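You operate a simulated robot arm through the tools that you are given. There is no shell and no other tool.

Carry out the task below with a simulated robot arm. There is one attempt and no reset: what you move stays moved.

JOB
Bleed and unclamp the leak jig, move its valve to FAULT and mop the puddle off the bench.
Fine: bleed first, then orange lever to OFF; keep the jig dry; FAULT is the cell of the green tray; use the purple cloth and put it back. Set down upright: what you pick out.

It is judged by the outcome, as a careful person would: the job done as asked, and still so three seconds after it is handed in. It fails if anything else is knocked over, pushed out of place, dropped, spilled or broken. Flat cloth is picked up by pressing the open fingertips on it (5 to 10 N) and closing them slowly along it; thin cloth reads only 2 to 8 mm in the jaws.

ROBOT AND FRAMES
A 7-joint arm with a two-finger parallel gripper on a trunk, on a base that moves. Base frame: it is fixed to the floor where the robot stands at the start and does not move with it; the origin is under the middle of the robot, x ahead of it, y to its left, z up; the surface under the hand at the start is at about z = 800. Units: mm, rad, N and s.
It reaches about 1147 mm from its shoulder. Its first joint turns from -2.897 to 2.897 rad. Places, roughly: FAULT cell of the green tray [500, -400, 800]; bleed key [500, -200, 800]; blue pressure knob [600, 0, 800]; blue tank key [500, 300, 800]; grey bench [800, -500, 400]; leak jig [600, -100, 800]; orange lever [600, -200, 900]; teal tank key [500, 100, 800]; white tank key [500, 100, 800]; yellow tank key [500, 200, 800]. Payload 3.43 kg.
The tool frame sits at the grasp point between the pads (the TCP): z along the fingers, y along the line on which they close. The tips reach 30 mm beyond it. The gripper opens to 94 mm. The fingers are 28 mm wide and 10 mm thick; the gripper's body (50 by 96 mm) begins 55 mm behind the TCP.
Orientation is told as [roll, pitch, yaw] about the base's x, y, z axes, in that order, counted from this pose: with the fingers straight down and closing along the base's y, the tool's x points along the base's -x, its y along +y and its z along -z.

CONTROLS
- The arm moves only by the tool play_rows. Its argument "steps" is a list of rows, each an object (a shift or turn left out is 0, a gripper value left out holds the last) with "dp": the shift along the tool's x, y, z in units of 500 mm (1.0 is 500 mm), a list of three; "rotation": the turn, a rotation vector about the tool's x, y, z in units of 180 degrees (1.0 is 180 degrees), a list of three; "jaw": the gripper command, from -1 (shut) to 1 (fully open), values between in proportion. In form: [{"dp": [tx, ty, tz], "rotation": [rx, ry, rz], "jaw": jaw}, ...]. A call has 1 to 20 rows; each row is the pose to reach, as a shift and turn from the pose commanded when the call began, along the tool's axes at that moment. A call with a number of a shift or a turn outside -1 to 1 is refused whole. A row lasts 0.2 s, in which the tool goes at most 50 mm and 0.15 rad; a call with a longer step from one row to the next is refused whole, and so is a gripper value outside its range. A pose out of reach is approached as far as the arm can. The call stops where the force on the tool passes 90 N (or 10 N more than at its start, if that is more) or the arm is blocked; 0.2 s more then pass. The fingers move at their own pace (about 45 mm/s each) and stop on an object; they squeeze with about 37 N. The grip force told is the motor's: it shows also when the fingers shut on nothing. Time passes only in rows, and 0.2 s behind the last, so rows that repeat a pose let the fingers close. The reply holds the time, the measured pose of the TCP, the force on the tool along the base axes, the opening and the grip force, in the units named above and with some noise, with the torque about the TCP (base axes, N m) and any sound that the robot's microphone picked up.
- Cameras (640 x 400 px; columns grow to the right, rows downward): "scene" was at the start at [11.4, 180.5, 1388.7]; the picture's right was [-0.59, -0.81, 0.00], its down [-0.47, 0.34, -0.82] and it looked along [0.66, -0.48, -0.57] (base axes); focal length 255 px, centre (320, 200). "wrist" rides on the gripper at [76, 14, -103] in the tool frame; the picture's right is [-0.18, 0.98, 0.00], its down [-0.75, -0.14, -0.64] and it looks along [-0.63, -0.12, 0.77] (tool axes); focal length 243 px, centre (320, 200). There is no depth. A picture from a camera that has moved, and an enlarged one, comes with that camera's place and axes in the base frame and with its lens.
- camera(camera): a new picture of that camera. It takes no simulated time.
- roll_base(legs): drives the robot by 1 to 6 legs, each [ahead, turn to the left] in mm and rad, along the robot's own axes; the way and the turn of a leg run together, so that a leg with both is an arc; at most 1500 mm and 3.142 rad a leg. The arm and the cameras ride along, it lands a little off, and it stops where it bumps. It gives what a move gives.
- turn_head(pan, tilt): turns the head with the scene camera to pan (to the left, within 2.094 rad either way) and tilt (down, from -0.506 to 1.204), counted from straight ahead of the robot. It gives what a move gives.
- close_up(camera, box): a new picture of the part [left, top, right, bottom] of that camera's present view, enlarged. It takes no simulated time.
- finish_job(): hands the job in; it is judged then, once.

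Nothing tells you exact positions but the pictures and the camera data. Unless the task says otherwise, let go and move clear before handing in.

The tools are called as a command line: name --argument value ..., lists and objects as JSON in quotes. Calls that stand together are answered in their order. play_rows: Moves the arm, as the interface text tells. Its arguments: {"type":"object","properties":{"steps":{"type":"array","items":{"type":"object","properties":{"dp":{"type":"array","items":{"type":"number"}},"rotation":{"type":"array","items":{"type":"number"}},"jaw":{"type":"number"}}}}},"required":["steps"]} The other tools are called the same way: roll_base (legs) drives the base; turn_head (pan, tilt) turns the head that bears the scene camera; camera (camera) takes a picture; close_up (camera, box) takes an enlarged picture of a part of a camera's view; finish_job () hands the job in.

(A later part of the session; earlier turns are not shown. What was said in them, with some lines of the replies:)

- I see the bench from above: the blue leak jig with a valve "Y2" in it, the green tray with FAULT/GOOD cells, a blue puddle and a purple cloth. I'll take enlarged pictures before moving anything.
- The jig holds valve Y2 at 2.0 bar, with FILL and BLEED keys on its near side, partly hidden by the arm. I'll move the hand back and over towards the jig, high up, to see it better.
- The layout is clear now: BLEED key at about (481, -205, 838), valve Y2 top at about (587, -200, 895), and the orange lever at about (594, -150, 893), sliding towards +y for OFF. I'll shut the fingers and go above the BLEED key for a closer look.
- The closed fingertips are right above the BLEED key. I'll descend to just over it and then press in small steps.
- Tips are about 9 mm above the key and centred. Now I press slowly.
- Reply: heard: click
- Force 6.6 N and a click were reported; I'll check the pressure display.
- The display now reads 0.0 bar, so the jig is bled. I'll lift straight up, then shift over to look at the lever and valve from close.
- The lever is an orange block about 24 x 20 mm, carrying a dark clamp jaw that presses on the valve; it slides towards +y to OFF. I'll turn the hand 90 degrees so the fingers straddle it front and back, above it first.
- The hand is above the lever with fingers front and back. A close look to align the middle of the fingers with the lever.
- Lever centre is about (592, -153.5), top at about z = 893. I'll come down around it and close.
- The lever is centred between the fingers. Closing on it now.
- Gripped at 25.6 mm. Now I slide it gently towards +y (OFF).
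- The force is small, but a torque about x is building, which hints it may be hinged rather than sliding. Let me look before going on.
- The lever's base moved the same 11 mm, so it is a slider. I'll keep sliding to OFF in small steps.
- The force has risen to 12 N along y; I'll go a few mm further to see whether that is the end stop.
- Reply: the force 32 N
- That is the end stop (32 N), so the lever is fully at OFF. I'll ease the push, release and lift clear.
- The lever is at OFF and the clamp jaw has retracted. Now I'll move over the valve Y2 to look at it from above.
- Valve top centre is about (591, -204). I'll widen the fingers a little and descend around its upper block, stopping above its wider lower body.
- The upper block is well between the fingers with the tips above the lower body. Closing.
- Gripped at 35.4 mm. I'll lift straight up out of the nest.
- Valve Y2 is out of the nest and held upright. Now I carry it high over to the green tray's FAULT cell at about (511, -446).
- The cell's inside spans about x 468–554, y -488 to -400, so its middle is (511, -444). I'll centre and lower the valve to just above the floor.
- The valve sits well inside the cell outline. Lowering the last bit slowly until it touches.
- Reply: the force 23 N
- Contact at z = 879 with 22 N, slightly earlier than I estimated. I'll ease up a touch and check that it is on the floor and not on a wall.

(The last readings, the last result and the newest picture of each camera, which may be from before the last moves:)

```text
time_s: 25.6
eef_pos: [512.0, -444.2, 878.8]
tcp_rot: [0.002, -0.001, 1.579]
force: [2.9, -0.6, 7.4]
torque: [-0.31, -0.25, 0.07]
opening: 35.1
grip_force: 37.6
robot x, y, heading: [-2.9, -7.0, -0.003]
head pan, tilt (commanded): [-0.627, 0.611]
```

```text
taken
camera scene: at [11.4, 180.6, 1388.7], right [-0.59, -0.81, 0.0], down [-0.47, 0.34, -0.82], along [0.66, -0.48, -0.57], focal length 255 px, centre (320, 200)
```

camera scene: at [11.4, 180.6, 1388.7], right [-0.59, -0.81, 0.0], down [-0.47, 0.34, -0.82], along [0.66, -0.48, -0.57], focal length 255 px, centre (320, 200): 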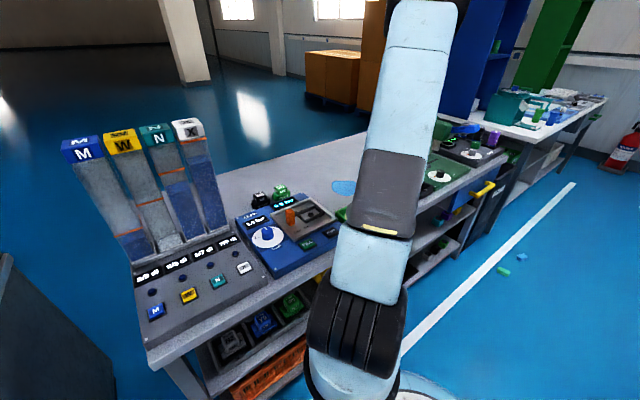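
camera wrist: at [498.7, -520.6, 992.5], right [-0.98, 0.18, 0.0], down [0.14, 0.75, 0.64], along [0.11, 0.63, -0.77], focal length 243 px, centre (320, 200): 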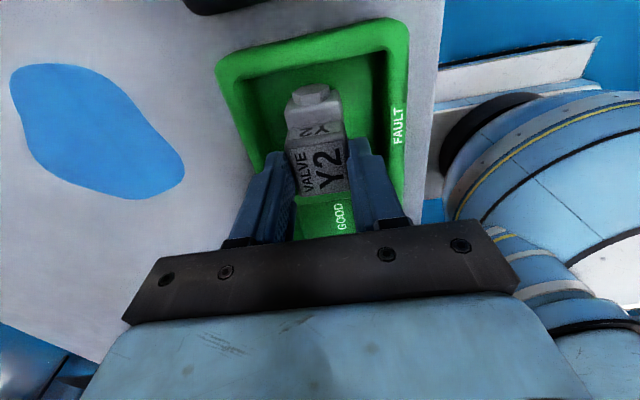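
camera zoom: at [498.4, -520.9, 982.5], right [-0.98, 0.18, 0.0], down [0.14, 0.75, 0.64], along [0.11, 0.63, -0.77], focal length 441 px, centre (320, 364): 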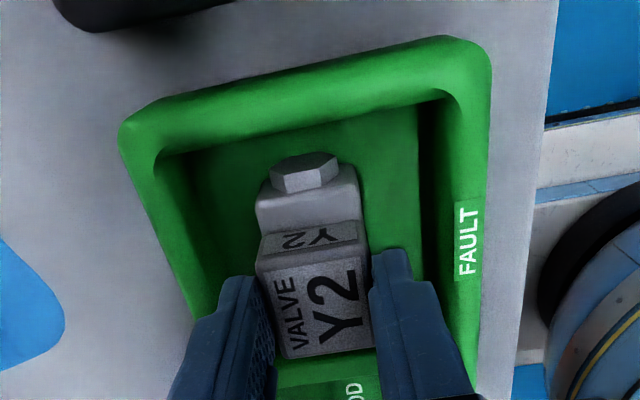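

The contact is even and its height fits the cell floor. Releasing with a modest opening and lifting straight up.

play_rows --steps '[{"jaw": -0.15}, {"jaw": 0.1}, {"jaw": 0.1}, {"jaw": 0.1}, {"dp": [0, 0, -0.04]}, {"dp": [0, 0, -0.1]}, {"dp": [0, 0, -0.18]}, {"dp": [0, 0, -0.26]}]'

camera --camera "wrist"

close_up --camera "wrist" --box '[200, 0, 440, 220]'

```text
time_s: 27.4
eef_pos: [511.4, -443.0, 1009.5]
tcp_rot: [0.002, -0.002, 1.579]
force: [0.5, -0.3, -0.4]
torque: [0.01, 0.01, -0.02]
opening: 51.9
grip_force: 0.1
robot x, y, heading: [-1.6, -7.2, 0.001]
head pan, tilt (commanded): [-0.627, 0.611]
```

```text
taken
camera wrist: at [498.9, -520.1, 1112.1], right [-0.98, 0.18, 0.0], down [0.14, 0.75, 0.64], along [0.11, 0.63, -0.77], focal length 243 px, centre (320, 200)
```

wrist: 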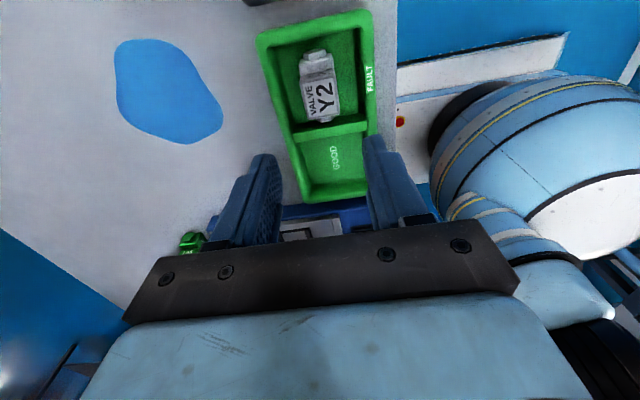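

```text
1.82 times, centred on (320, 110) of wrist
camera zoom: at [498.9, -520.1, 1112.1], right [-0.98, 0.18, 0.0], down [0.14, 0.75, 0.64], along [0.11, 0.63, -0.77], focal length 441 px, centre (320, 364)
```

zoom: 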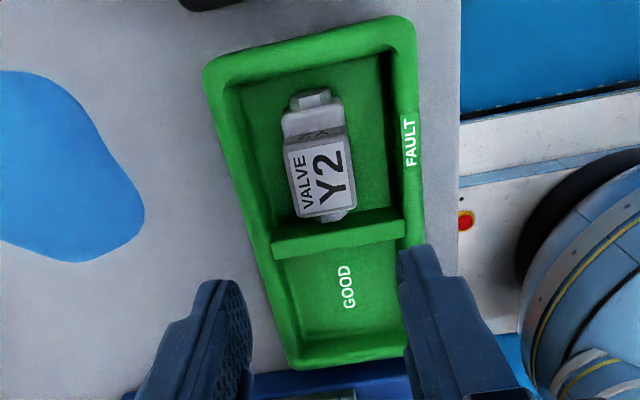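

Valve Y2 stands upright in the FAULT cell. Now the purple cloth at about (664, -637): I'll turn the hand back and go look at it closely.

play_rows --steps '[{"dp": [0.035, -0.0198, 0], "rotation": [0, 0, 0.0455]}, {"dp": [0.07, -0.0396, 0], "rotation": [0, 0, 0.091]}, {"dp": [0.105, -0.0594, 0], "rotation": [0, 0, 0.1365]}, {"dp": [0.14, -0.0792, 0], "rotation": [0, 0, 0.182]}, {"dp": [0.175, -0.099, 0], "rotation": [0, 0, 0.2275]}, {"dp": [0.21, -0.1188, 0], "rotation": [0, 0, 0.273]}, {"dp": [0.245, -0.1386, 0], "rotation": [0, 0, 0.3185]}, {"dp": [0.28, -0.1584, 0], "rotation": [0, 0, 0.364]}, {"dp": [0.315, -0.1782, 0], "rotation": [0, 0, 0.4095]}, {"dp": [0.35, -0.198, 0], "rotation": [0, 0, 0.455]}, {"dp": [0.385, -0.218, 0], "rotation": [0, 0, 0.5]}]'

camera --camera "wrist"

camera --camera "scene"

```text
time_s: 29.8
eef_pos: [622.9, -635.3, 1008.0]
tcp_rot: [-0.001, 0.0, 0.006]
force: [0.1, 0.5, 1.4]
torque: [-0.03, -0.02, 0.05]
opening: 51.9
grip_force: 0.1
robot x, y, heading: [1.0, -6.1, -0.002]
head pan, tilt (commanded): [-0.627, 0.611]
```

```text
taken
camera wrist: at [546.8, -621.5, 1112.1], right [0.18, 0.98, 0.0], down [0.75, -0.14, 0.64], along [0.63, -0.11, -0.77], focal length 243 px, centre (320, 200)
```

wrist: 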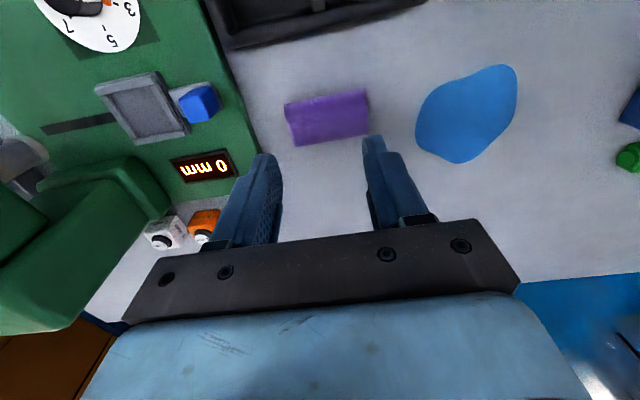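

```text
taken
camera scene: at [11.4, 180.6, 1388.7], right [-0.59, -0.81, 0.0], down [-0.47, 0.34, -0.82], along [0.66, -0.48, -0.57], focal length 255 px, centre (320, 200)
```

scene: 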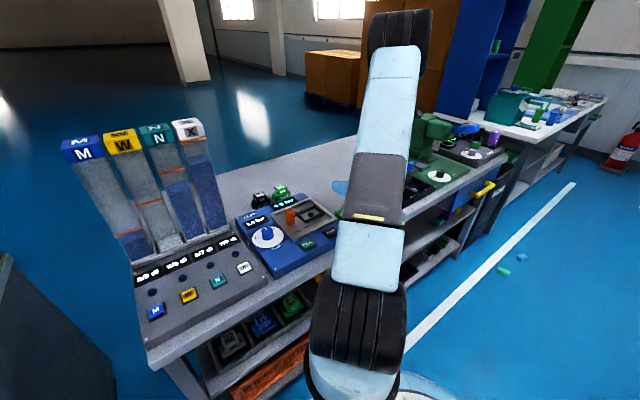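

close_up --camera "wrist" --box '[260, 60, 400, 180]'

close_up --camera "wrist" --box '[390, 40, 540, 180]'

```text
3.33 times, centred on (330, 120) of wrist
camera zoom: at [546.8, -621.5, 1112.1], right [0.18, 0.98, 0.0], down [0.75, -0.14, 0.64], along [0.63, -0.11, -0.77], focal length 809 px, centre (287, 467)
```

zoom: 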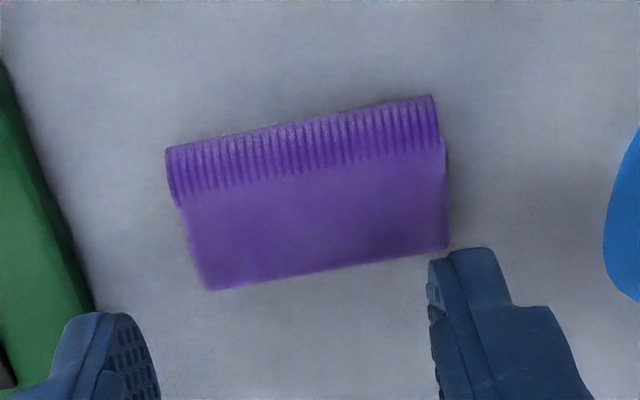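

```text
2.86 times, centred on (465, 110) of wrist
camera zoom: at [546.8, -621.5, 1112.1], right [0.18, 0.98, 0.0], down [0.75, -0.14, 0.64], along [0.63, -0.11, -0.77], focal length 693 px, centre (-94, 457)
```

zoom: 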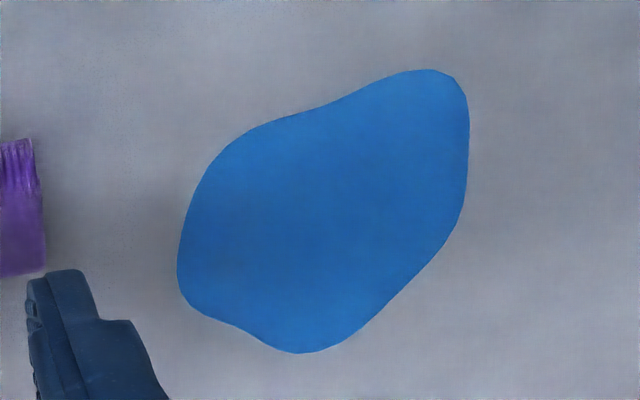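

The cloth is a folded pad spanning about x 637–695, y -682 to -585 (middle (666, -634)); the puddle spans about x 643–770, y -520 to -396. I'll go just above the middle of the cloth with fingers half open.

play_rows --steps '[{"dp": [-0.03, 0.003, 0.05]}, {"dp": [-0.06, 0.003, 0.12]}, {"dp": [-0.086, 0.003, 0.19]}, {"dp": [-0.086, 0.003, 0.25]}, {"dp": [-0.086, 0.003, 0.29]}]'

camera --camera "wrist"

close_up --camera "wrist" --box '[230, 80, 430, 230]'

```text
time_s: 31.0
eef_pos: [666.1, -634.8, 864.1]
tcp_rot: [0.0, 0.0, 0.009]
force: [0.2, 0.2, -0.5]
torque: [0.0, 0.04, -0.01]
opening: 51.4
grip_force: 0.0
robot x, y, heading: [-2.7, -1.6, 0.004]
head pan, tilt (commanded): [-0.627, 0.611]
```

```text
taken
camera wrist: at [589.4, -620.6, 967.7], right [0.18, 0.98, 0.0], down [0.75, -0.14, 0.64], along [0.63, -0.11, -0.77], focal length 243 px, centre (320, 200)
```

wrist: 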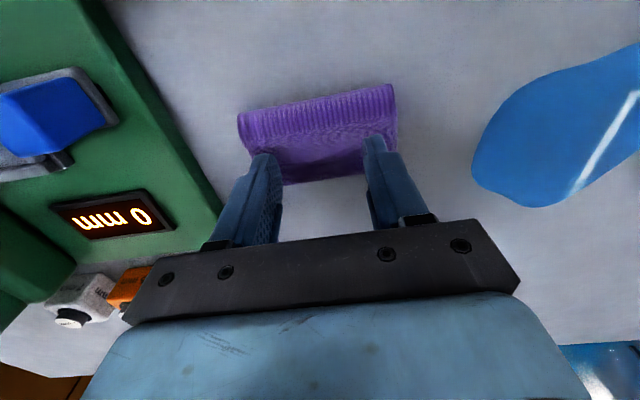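

```text
2.67 times, centred on (330, 155) of wrist
camera zoom: at [589.4, -620.6, 967.7], right [0.18, 0.98, 0.0], down [0.75, -0.14, 0.64], along [0.63, -0.11, -0.77], focal length 647 px, centre (293, 320)
```

zoom: 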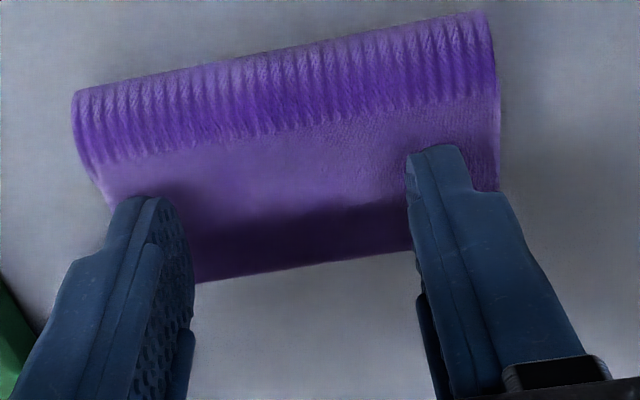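

Fingers are centred over the cloth. Descending slowly to press it.

play_rows --steps '[{"dp": [0, 0, 0.008]}, {"dp": [0, 0, 0.016]}, {"dp": [0, 0, 0.024]}]'

```text
time_s: 31.8
eef_pos: [665.6, -634.9, 855.1]
tcp_rot: [-0.005, -0.003, 0.009]
force: [-1.7, 3.0, 31.8]
torque: [0.44, 0.1, 0.03]
opening: 51.7
grip_force: 0.0
robot x, y, heading: [-1.9, -6.1, 0.003]
head pan, tilt (commanded): [-0.627, 0.611]
```

Contact came earlier than expected (32 N, cloth top near z = 826). I'll back off to a light press.

play_rows --steps '[{"dp": [0, 0, -0.0045]}, {"dp": [0, 0, -0.0045]}]'

close_up --camera "wrist" --box '[230, 60, 430, 230]'

```text
time_s: 32.4
eef_pos: [665.3, -634.8, 855.4]
tcp_rot: [-0.001, -0.003, 0.01]
force: [3.7, -2.8, 29.1]
torque: [0.07, -0.08, -0.01]
opening: 51.9
grip_force: 0.0
robot x, y, heading: [-1.1, -6.9, 0.002]
head pan, tilt (commanded): [-0.627, 0.611]
```

```text
2.35 times, centred on (330, 145) of wrist
camera zoom: at [589.3, -620.3, 958.8], right [0.18, 0.98, 0.0], down [0.75, -0.13, 0.64], along [0.63, -0.11, -0.77], focal length 571 px, centre (296, 329)
```

zoom: 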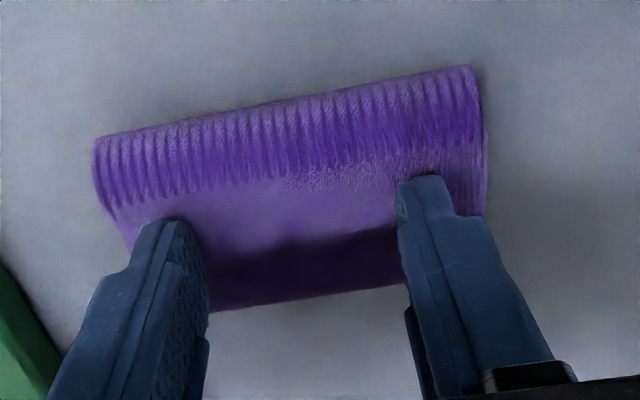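

play_rows --steps '[{"dp": [0, 0, -0.003]}, {"dp": [0, 0, -0.003]}]'

```text
time_s: 33.0
eef_pos: [665.6, -633.5, 856.1]
tcp_rot: [0.001, 0.0, 0.009]
force: [3.7, -3.6, 18.9]
torque: [-0.13, -0.11, 0.03]
opening: 51.5
grip_force: 0.0
robot x, y, heading: [-1.6, -3.5, -0.0]
head pan, tilt (commanded): [-0.627, 0.611]
```

The pad turns out to be about 26 mm thick and firm (roughly 92 x 52 x 26 mm), so it can be gripped across its narrow side like a sponge. I'll lift, turn 90 degrees and open wide above it.

play_rows --steps '[{"dp": [0, 0, -0.06], "jaw": 0.7}, {"dp": [0.003, 0, -0.12], "rotation": [0, 0, -0.0455], "jaw": 0.7}, {"dp": [0.008, 0, -0.16], "rotation": [0, 0, -0.091], "jaw": 0.7}, {"dp": [0.008, 0, -0.16], "rotation": [0, 0, -0.1365], "jaw": 0.7}, {"dp": [0.008, 0, -0.16], "rotation": [0, 0, -0.182], "jaw": 0.7}, {"dp": [0.008, 0, -0.16], "rotation": [0, 0, -0.2275], "jaw": 0.7}, {"dp": [0.008, 0, -0.16], "rotation": [0, 0, -0.273], "jaw": 0.7}, {"dp": [0.008, 0, -0.16], "rotation": [0, 0, -0.3185], "jaw": 0.7}, {"dp": [0.008, 0, -0.16], "rotation": [0, 0, -0.364], "jaw": 0.7}, {"dp": [0.008, 0, -0.16], "rotation": [0, 0, -0.4095], "jaw": 0.7}, {"dp": [0.008, 0, -0.16], "rotation": [0, 0, -0.455], "jaw": 0.7}, {"dp": [0.008, 0, -0.16], "rotation": [0, 0, -0.5], "jaw": 0.7}]'

camera --camera "wrist"

close_up --camera "wrist" --box '[220, 60, 420, 230]'

```text
time_s: 35.6
eef_pos: [662.6, -634.3, 934.2]
tcp_rot: [0.0, 0.0, 1.58]
force: [0.8, -0.6, 0.0]
torque: [0.0, 0.01, -0.02]
opening: 79.8
grip_force: 0.1
robot x, y, heading: [1.4, -8.3, 0.001]
head pan, tilt (commanded): [-0.627, 0.611]
```

```text
taken
camera wrist: at [648.2, -710.8, 1038.7], right [-0.98, 0.17, 0.0], down [0.13, 0.75, 0.64], along [0.11, 0.63, -0.77], focal length 243 px, centre (320, 200)
```

wrist: 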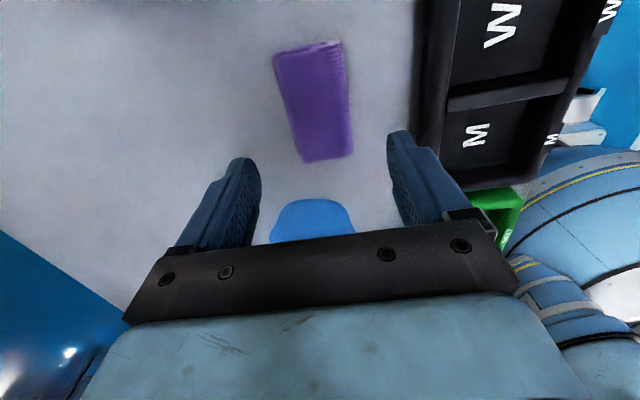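

```text
2.35 times, centred on (320, 145) of wrist
camera zoom: at [648.2, -710.8, 1038.7], right [-0.98, 0.17, 0.0], down [0.13, 0.75, 0.64], along [0.11, 0.63, -0.77], focal length 571 px, centre (320, 329)
```

zoom: 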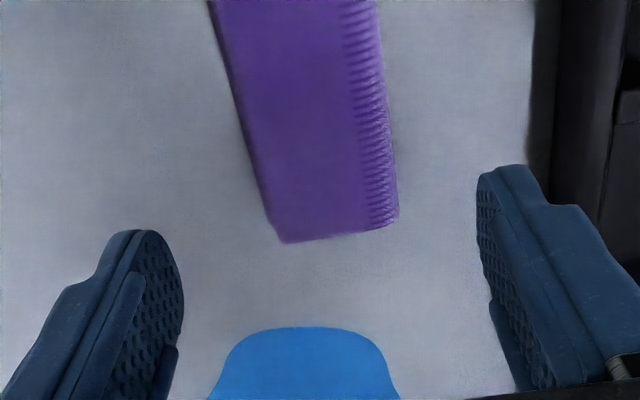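

The pad spans x 636–686 and is centred between the fingers. Lowering around it.

play_rows --steps '[{"dp": [0, 0.002, 0.06]}, {"dp": [0, 0.002, 0.12]}, {"dp": [0, 0.002, 0.16]}, {"dp": [0, 0.002, 0.18]}, {"dp": [0, 0.002, 0.192]}]'

camera --camera "wrist"

```text
time_s: 36.8
eef_pos: [660.9, -634.0, 837.7]
tcp_rot: [0.0, 0.0, 1.578]
force: [0.5, 1.3, -0.6]
torque: [0.01, 0.02, 0.01]
opening: 79.8
grip_force: 0.1
robot x, y, heading: [-0.1, -3.8, 0.001]
head pan, tilt (commanded): [-0.627, 0.611]
```

```text
taken
camera wrist: at [647.3, -710.4, 942.4], right [-0.98, 0.18, 0.0], down [0.14, 0.75, 0.64], along [0.11, 0.63, -0.77], focal length 243 px, centre (320, 200)
```

wrist: 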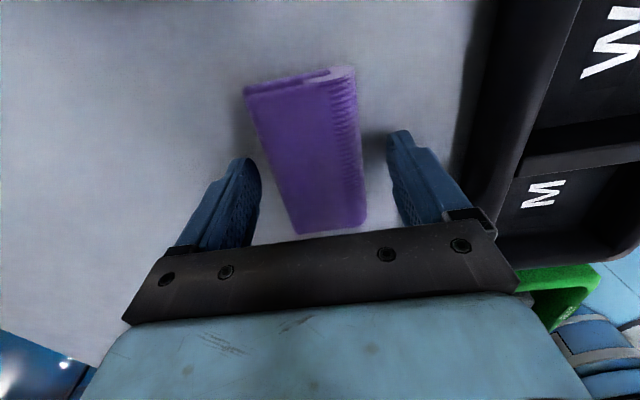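

Fingers straddle the folded pad with tips just above the bench. Closing gradually.

play_rows --steps '[{"jaw": 0.5}, {"jaw": 0.35}, {"jaw": 0.2}, {"jaw": 0.1}, {"jaw": 0.0}, {"jaw": -0.1}, {"jaw": -0.2}, {"jaw": -0.2}]'

camera --camera "wrist"

```text
time_s: 38.6
eef_pos: [659.9, -634.0, 838.9]
tcp_rot: [-0.001, -0.001, 1.579]
force: [1.0, -0.3, -0.7]
torque: [-0.01, 0.03, 0.02]
opening: 58.3
grip_force: 37.3
robot x, y, heading: [-1.2, -1.9, 0.001]
head pan, tilt (commanded): [-0.627, 0.611]
```

```text
taken
camera wrist: at [647.3, -710.4, 942.7], right [-0.98, 0.18, 0.0], down [0.14, 0.75, 0.64], along [0.11, 0.63, -0.77], focal length 243 px, centre (320, 200)
```

wrist: 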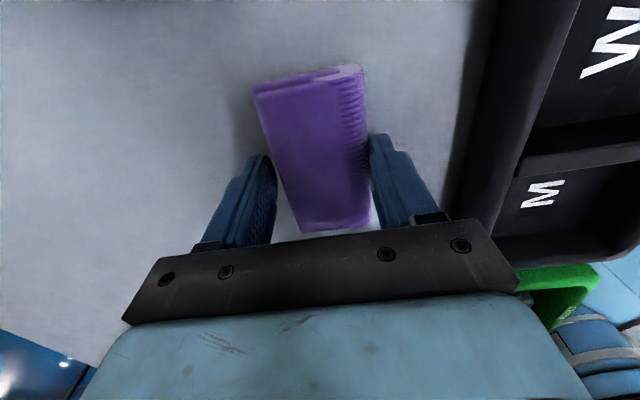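

The pad is held firmly at 58 mm. I'll set full grip, lift it 30 mm and carry it along to the near-left side of the puddle.

play_rows --steps '[{"jaw": -1}, {"jaw": -1}, {"dp": [0, 0, -0.03]}, {"dp": [0, 0, -0.06]}, {"dp": [-0.07, 0, -0.06]}, {"dp": [-0.14, 0, -0.06]}, {"dp": [-0.21, 0, -0.06]}, {"dp": [-0.28, 0.03, -0.06]}, {"dp": [-0.308, 0.064, -0.06]}]'

camera --camera "wrist"

camera --camera "scene"

```text
time_s: 40.6
eef_pos: [628.4, -479.5, 868.8]
tcp_rot: [0.0, 0.001, 1.578]
force: [-0.2, -0.3, -1.1]
torque: [-0.02, -0.02, 0.01]
opening: 58.7
grip_force: 37.2
robot x, y, heading: [-8.8, -3.6, -0.001]
head pan, tilt (commanded): [-0.627, 0.611]
```

```text
taken
camera wrist: at [614.1, -556.6, 972.9], right [-0.98, 0.18, 0.0], down [0.14, 0.75, 0.64], along [0.11, 0.63, -0.77], focal length 243 px, centre (320, 200)
```

wrist: 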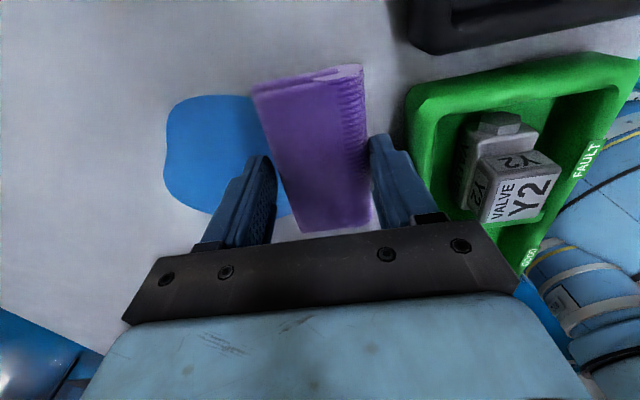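

```text
taken
camera scene: at [11.8, 180.3, 1388.7], right [-0.59, -0.81, 0.0], down [-0.47, 0.34, -0.82], along [0.66, -0.48, -0.57], focal length 255 px, centre (320, 200)
```

scene: 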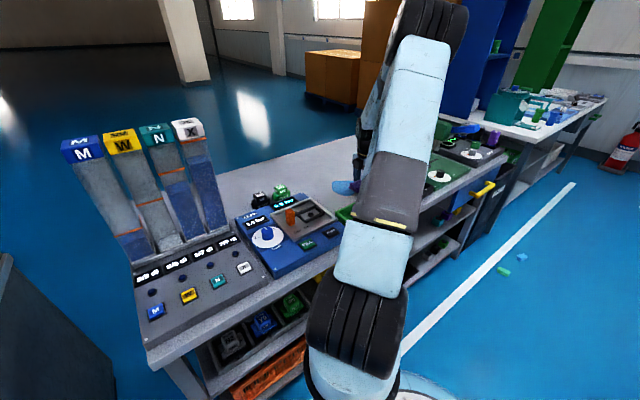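

The pad is held level beside the puddle, clear of the tray. Lowering to the bench lightly.

play_rows --steps '[{"dp": [0, -0.006, 0.02]}, {"dp": [0, -0.006, 0.04]}, {"dp": [0, -0.006, 0.052]}, {"dp": [0, -0.006, 0.058]}]'

```text
time_s: 41.6
eef_pos: [630.6, -480.4, 839.7]
tcp_rot: [-0.001, 0.001, 1.578]
force: [-0.3, 0.3, -0.2]
torque: [-0.01, -0.03, 0.02]
opening: 58.4
grip_force: 36.9
robot x, y, heading: [-1.4, -4.1, -0.003]
head pan, tilt (commanded): [-0.627, 0.611]
```

play_rows --steps '[{"dp": [0, 0, 0.002]}, {"dp": [0, 0, 0.004]}, {"dp": [0, 0, 0.005]}]'

```text
time_s: 42.4
eef_pos: [630.5, -481.0, 838.1]
tcp_rot: [-0.002, 0.002, 1.579]
force: [0.4, 1.4, 16.4]
torque: [0.3, 0.12, 0.0]
opening: 58.4
grip_force: 36.8
robot x, y, heading: [1.6, -6.6, 0.0]
head pan, tilt (commanded): [-0.627, 0.611]
```

Light contact (16 N). I'll ease slightly and sweep slowly in +x across the left part of the puddle.

play_rows --steps '[{"dp": [0, 0, -0.0008]}, {"dp": [0, -0.02, -0.0008]}, {"dp": [0, -0.04, -0.0008]}, {"dp": [0, -0.06, -0.0008]}, {"dp": [0, -0.08, -0.0008]}, {"dp": [0, -0.1, -0.0008]}]'

camera --camera "wrist"

```text
time_s: 43.8
eef_pos: [680.3, -480.1, 838.8]
tcp_rot: [0.001, 0.002, 1.579]
force: [-8.1, 0.4, 21.9]
torque: [-0.01, 0.34, 0.06]
opening: 58.6
grip_force: 37.1
robot x, y, heading: [-0.3, -3.5, -0.009]
head pan, tilt (commanded): [-0.627, 0.611]
```

```text
taken
camera wrist: at [666.3, -556.4, 942.4], right [-0.98, 0.18, 0.0], down [0.13, 0.76, 0.64], along [0.11, 0.63, -0.77], focal length 243 px, centre (320, 200)
```

wrist: 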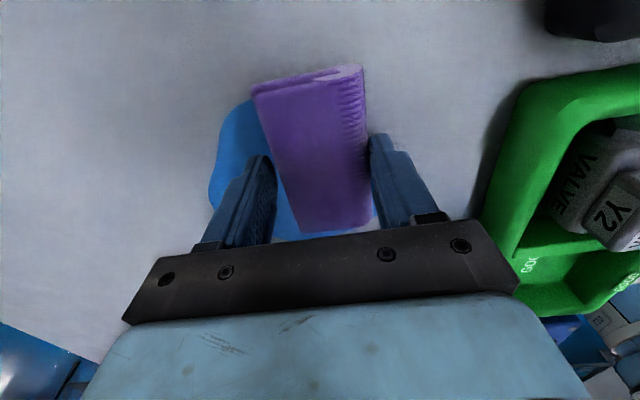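

The wiped part behind the pad is clean. Continuing the sweep to the far side.

play_rows --steps '[{"dp": [0, -0.02, 0]}, {"dp": [0, -0.04, 0]}, {"dp": [0, -0.06, 0]}, {"dp": [0, -0.08, 0]}, {"dp": [0, -0.1, 0]}, {"dp": [0, -0.12, 0]}, {"dp": [0, -0.14, 0]}, {"dp": [0, -0.16, 0]}, {"dp": [0, -0.18, 0]}, {"dp": [0, -0.2, 0]}, {"dp": [0, -0.22, 0]}, {"dp": [0, -0.236, 0]}]'

camera --camera "wrist"

```text
time_s: 46.4
eef_pos: [798.0, -479.1, 839.9]
tcp_rot: [0.001, 0.0, 1.58]
force: [-3.7, -0.2, 9.0]
torque: [-0.07, 0.03, 0.01]
opening: 58.5
grip_force: 37.2
robot x, y, heading: [1.3, -6.9, -0.003]
head pan, tilt (commanded): [-0.627, 0.611]
```

```text
taken
camera wrist: at [785.3, -554.8, 942.1], right [-0.98, 0.18, 0.0], down [0.13, 0.75, 0.64], along [0.11, 0.63, -0.77], focal length 243 px, centre (320, 200)
```

wrist: 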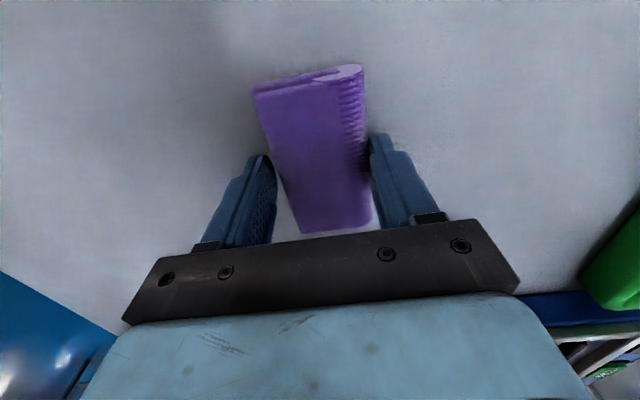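

The left half is clean. I shift over to cover the right half and sweep back towards the robot.

play_rows --steps '[{"dp": [-0.03, 0, 0]}, {"dp": [-0.06, 0, 0]}, {"dp": [-0.094, 0, 0]}, {"dp": [-0.094, 0.02, 0]}, {"dp": [-0.094, 0.045, 0]}, {"dp": [-0.094, 0.07, 0]}, {"dp": [-0.094, 0.095, 0]}, {"dp": [-0.094, 0.12, 0]}, {"dp": [-0.094, 0.145, 0]}, {"dp": [-0.094, 0.17, 0]}]'

camera --camera "wrist"

```text
time_s: 48.6
eef_pos: [713.4, -432.6, 839.0]
tcp_rot: [0.001, 0.001, 1.58]
force: [3.2, 0.8, 14.7]
torque: [0.1, -0.11, -0.07]
opening: 58.5
grip_force: 36.8
robot x, y, heading: [-2.4, -5.8, -0.001]
head pan, tilt (commanded): [-0.627, 0.611]
```

```text
taken
camera wrist: at [699.6, -508.7, 942.0], right [-0.98, 0.18, 0.0], down [0.14, 0.76, 0.64], along [0.11, 0.63, -0.77], focal length 243 px, centre (320, 200)
```

wrist: 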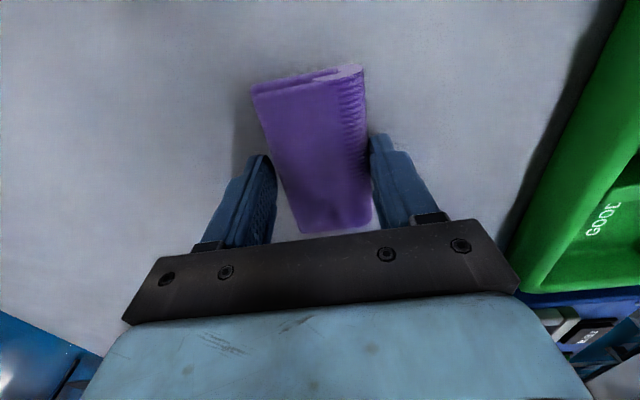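

play_rows --steps '[{"dp": [0, 0.025, 0]}, {"dp": [0, 0.05, 0]}, {"dp": [0, 0.075, 0]}, {"dp": [0, 0.1, 0]}, {"dp": [0, 0.125, 0]}, {"dp": [0, 0.15, 0]}, {"dp": [0, 0.166, 0]}]'

camera --camera "wrist"

camera --camera "scene"

```text
time_s: 50.2
eef_pos: [630.3, -433.1, 837.7]
tcp_rot: [0.002, 0.0, 1.581]
force: [2.1, 0.8, 10.0]
torque: [-0.04, -0.14, 0.01]
opening: 58.5
grip_force: 37.0
robot x, y, heading: [-2.8, -7.5, -0.003]
head pan, tilt (commanded): [-0.627, 0.611]
```

```text
taken
camera wrist: at [616.1, -509.6, 941.9], right [-0.98, 0.18, 0.0], down [0.14, 0.75, 0.64], along [0.11, 0.63, -0.77], focal length 243 px, centre (320, 200)
```

wrist: 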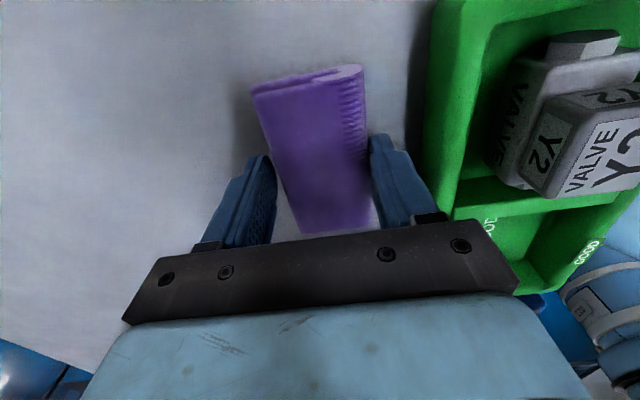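

```text
taken
camera scene: at [11.3, 180.7, 1388.7], right [-0.59, -0.81, 0.0], down [-0.46, 0.34, -0.82], along [0.66, -0.48, -0.57], focal length 255 px, centre (320, 200)
```

scene: 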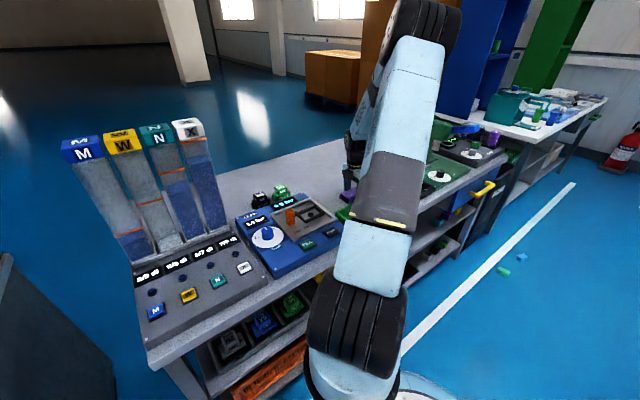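

The puddle looks gone. I'll lift the pad 30 mm, move away from the tray and carry it back along the bench, checking the mopped area on the way.

play_rows --steps '[{"dp": [0, -0.01, -0.03]}, {"dp": [0, -0.03, -0.06]}, {"dp": [0, -0.06, -0.06]}, {"dp": [0.07, -0.06, -0.06]}, {"dp": [0.14, -0.06, -0.06]}, {"dp": [0.21, -0.06, -0.06]}, {"dp": [0.28, -0.06, -0.06]}, {"dp": [0.35, -0.06, -0.06]}, {"dp": [0.402, -0.06, -0.06]}]'

camera --camera "wrist"

camera --camera "scene"

```text
time_s: 52.2
eef_pos: [661.0, -632.7, 867.4]
tcp_rot: [-0.001, -0.001, 1.579]
force: [0.0, 0.4, 0.2]
torque: [-0.05, -0.02, 0.02]
opening: 58.4
grip_force: 36.8
robot x, y, heading: [0.5, -4.9, 0.002]
head pan, tilt (commanded): [-0.627, 0.611]
```

```text
taken
camera wrist: at [648.2, -710.5, 971.9], right [-0.98, 0.18, 0.0], down [0.14, 0.75, 0.64], along [0.11, 0.63, -0.77], focal length 243 px, centre (320, 200)
```

wrist: 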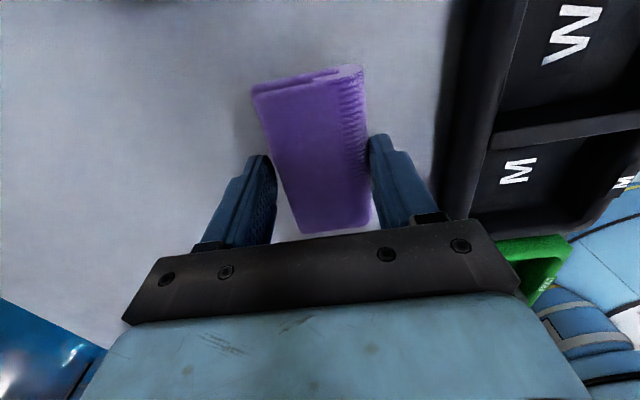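

```text
taken
camera scene: at [11.5, 180.7, 1388.7], right [-0.59, -0.81, 0.0], down [-0.47, 0.34, -0.82], along [0.66, -0.48, -0.57], focal length 255 px, centre (320, 200)
```

scene: 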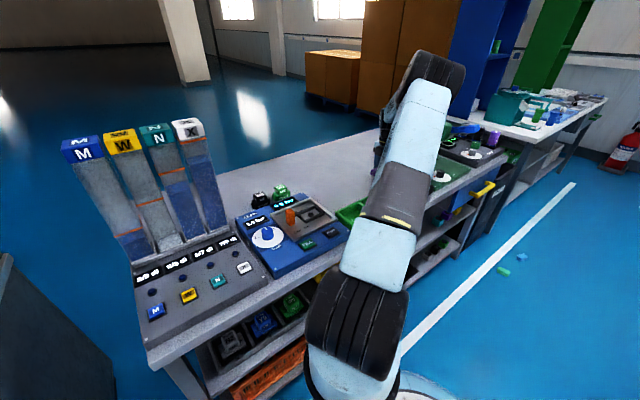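

close_up --camera "scene" --box '[290, 140, 390, 230]'

```text
4.44 times, centred on (340, 185) of scene
camera zoom: at [11.5, 180.7, 1388.7], right [-0.59, -0.81, 0.0], down [-0.47, 0.34, -0.82], along [0.66, -0.48, -0.57], focal length 1134 px, centre (231, 267)
```

zoom: 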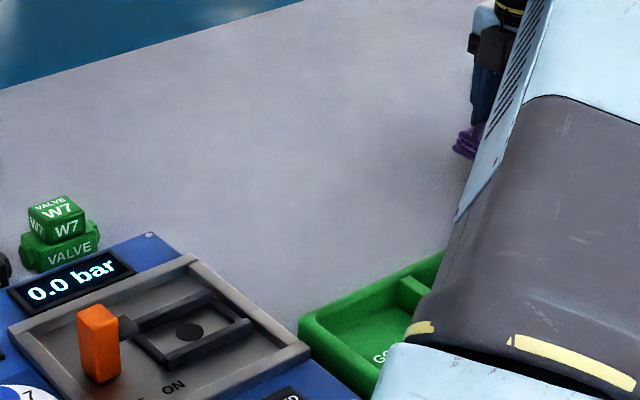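

The bench is clean. Now I set the cloth down at its original place (TCP about (660, -634)).

play_rows --steps '[{"dp": [0.0025, 0.001, 0.02]}, {"dp": [0.0025, 0.001, 0.04]}, {"dp": [0.0025, 0.001, 0.052]}, {"dp": [0.0025, 0.001, 0.056]}, {"dp": [0.0025, 0.001, 0.059]}]'

```text
time_s: 53.4
eef_pos: [661.3, -636.2, 839.3]
tcp_rot: [-0.001, 0.001, 1.58]
force: [0.0, 0.6, -0.8]
torque: [-0.01, 0.02, 0.03]
opening: 58.4
grip_force: 37.1
robot x, y, heading: [-2.8, -3.1, 0.002]
head pan, tilt (commanded): [-0.627, 0.611]
```

play_rows --steps '[{"dp": [-0.002, 0, 0.002]}, {"dp": [-0.002, 0, 0.003]}]'

```text
time_s: 54.0
eef_pos: [662.0, -634.6, 838.5]
tcp_rot: [0.0, 0.001, 1.578]
force: [-1.1, -2.1, 10.3]
torque: [0.11, 0.06, -0.04]
opening: 58.7
grip_force: 36.9
robot x, y, heading: [-0.3, -2.7, 0.003]
head pan, tilt (commanded): [-0.627, 0.611]
```

The pad rests on the bench (10 N). Releasing evenly and lifting clear.

play_rows --steps '[{"jaw": 0.4}, {"jaw": 0.7}, {"jaw": 0.7}, {"jaw": 0.7}, {"dp": [0, 0, -0.04]}, {"dp": [0, 0, -0.1]}, {"dp": [0, 0, -0.18]}, {"dp": [0, 0, -0.26]}, {"dp": [0, 0, -0.34]}]'

camera --camera "wrist"

```text
time_s: 56.0
eef_pos: [660.4, -635.2, 1005.7]
tcp_rot: [0.002, -0.002, 1.578]
force: [0.6, -0.4, -0.8]
torque: [0.02, 0.0, 0.01]
opening: 80.0
grip_force: 0.1
robot x, y, heading: [-2.8, -5.7, 0.003]
head pan, tilt (commanded): [-0.627, 0.611]
```

```text
taken
camera wrist: at [647.6, -711.1, 1110.2], right [-0.98, 0.18, 0.0], down [0.14, 0.75, 0.64], along [0.11, 0.63, -0.77], focal length 243 px, centre (320, 200)
```

wrist: 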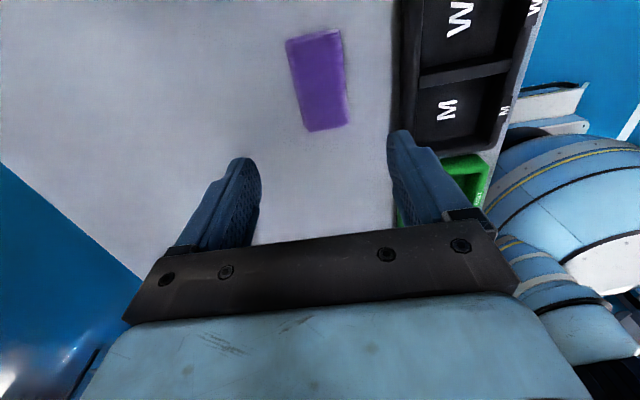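

The cloth is back in place. I'll retreat to the starting pose and look over everything.

play_rows --steps '[{"dp": [-0.04, 0.0216, -0.06], "rotation": [0, 0, 0.0455]}, {"dp": [-0.08, 0.0432, -0.11], "rotation": [0, 0, 0.091]}, {"dp": [-0.12, 0.0648, -0.15], "rotation": [0, 0, 0.1365]}, {"dp": [-0.16, 0.0864, -0.19], "rotation": [0, 0, 0.182]}, {"dp": [-0.2, 0.108, -0.23], "rotation": [0, 0, 0.2275]}, {"dp": [-0.24, 0.1296, -0.27], "rotation": [0, 0, 0.273]}, {"dp": [-0.28, 0.1512, -0.31], "rotation": [0, 0, 0.3185]}, {"dp": [-0.32, 0.1728, -0.35], "rotation": [0, 0, 0.364]}, {"dp": [-0.36, 0.1944, -0.39], "rotation": [0, 0, 0.4095]}, {"dp": [-0.4, 0.216, -0.42], "rotation": [0, 0, 0.455]}, {"dp": [-0.442, 0.238, -0.446], "rotation": [0, 0, 0.5]}]'

camera --camera "wrist"

camera --camera "scene"

```text
time_s: 58.4
eef_pos: [542.3, -413.2, 1230.5]
tcp_rot: [0.003, 0.0, 0.005]
force: [0.1, 0.5, 0.3]
torque: [0.03, 0.03, 0.0]
opening: 80.0
grip_force: 0.0
robot x, y, heading: [-1.4, -3.2, 0.002]
head pan, tilt (commanded): [-0.627, 0.611]
```

```text
taken
camera wrist: at [465.3, -400.8, 1334.2], right [0.18, 0.98, 0.0], down [0.76, -0.14, 0.64], along [0.63, -0.11, -0.77], focal length 243 px, centre (320, 200)
```

wrist: 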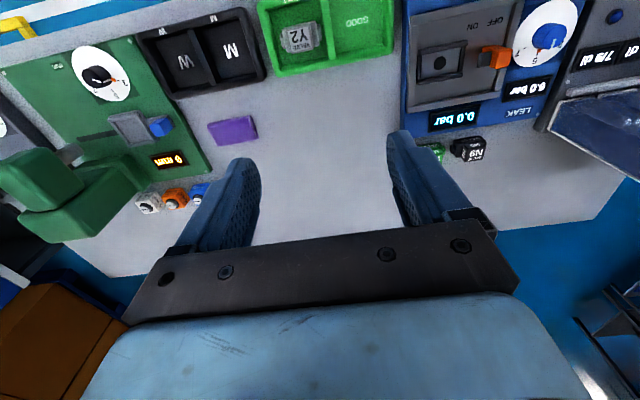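

```text
taken
camera scene: at [11.7, 180.2, 1388.7], right [-0.59, -0.81, 0.0], down [-0.47, 0.34, -0.82], along [0.66, -0.48, -0.57], focal length 255 px, centre (320, 200)
```

scene: 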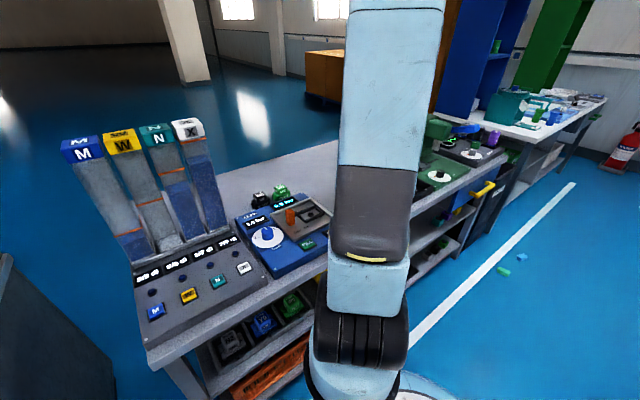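

close_up --camera "wrist" --box '[180, 0, 420, 170]'

close_up --camera "wrist" --box '[380, 0, 640, 180]'

close_up --camera "wrist" --box '[250, 60, 410, 220]'

```text
2.35 times, centred on (300, 85) of wrist
camera zoom: at [465.3, -400.8, 1334.2], right [0.18, 0.98, 0.0], down [0.76, -0.14, 0.64], along [0.63, -0.11, -0.77], focal length 571 px, centre (367, 471)
```

zoom: 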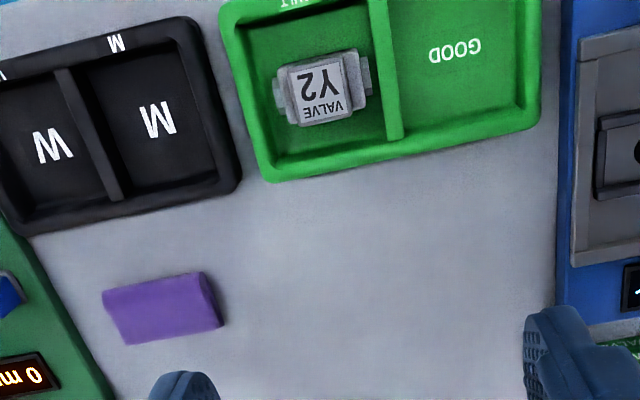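

```text
2.22 times, centred on (510, 90) of wrist
camera zoom: at [465.3, -400.8, 1334.2], right [0.18, 0.98, 0.0], down [0.76, -0.14, 0.64], along [0.63, -0.11, -0.77], focal length 539 px, centre (-102, 444)
```

zoom: 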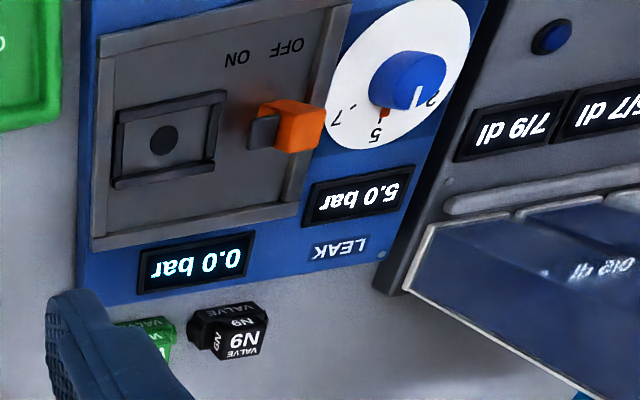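

```text
2.50 times, centred on (330, 140) of wrist
camera zoom: at [465.3, -400.8, 1334.2], right [0.18, 0.98, 0.0], down [0.76, -0.14, 0.64], along [0.63, -0.11, -0.77], focal length 606 px, centre (295, 350)
```

zoom: 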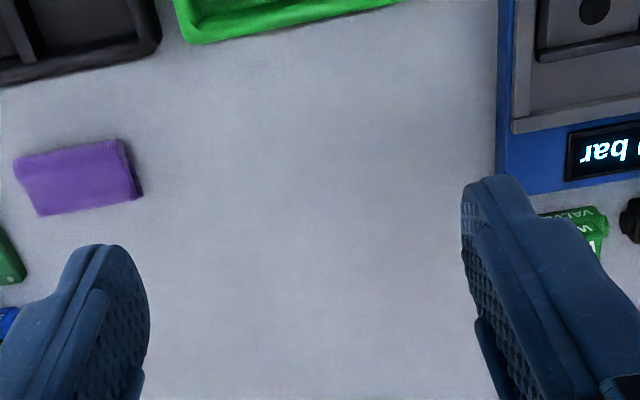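

Everything checks out: the jig reads 0.0 bar, the lever is at OFF, and valve Y2 stands upright in FAULT. The bench is dry, the purple cloth is back in place, and the hand is empty and clear. Handing in.

finish_job

```text
The job is handed in.
```

The job is handed in. I had one final look over the bench before handing in, and everything was in place.

- **Bleed and unclamp:** I pressed BLEED first and the jig display dropped from 2.0 to 0.0 bar. Then I slid the orange lever to its end stop at OFF.
- **Valve:** Y2 is standing upright in the FAULT cell of the green tray.
- **Puddle:** it is fully mopped up with the purple cloth, and I saw no liquid left on the bench.
- **Cloth:** it is back where it was, within a few millimetres. I never carried it over the jig, so the jig stayed dry.
- **Everything else:** I saw nothing else knocked or shifted, and the hand is empty and clear of the bench.
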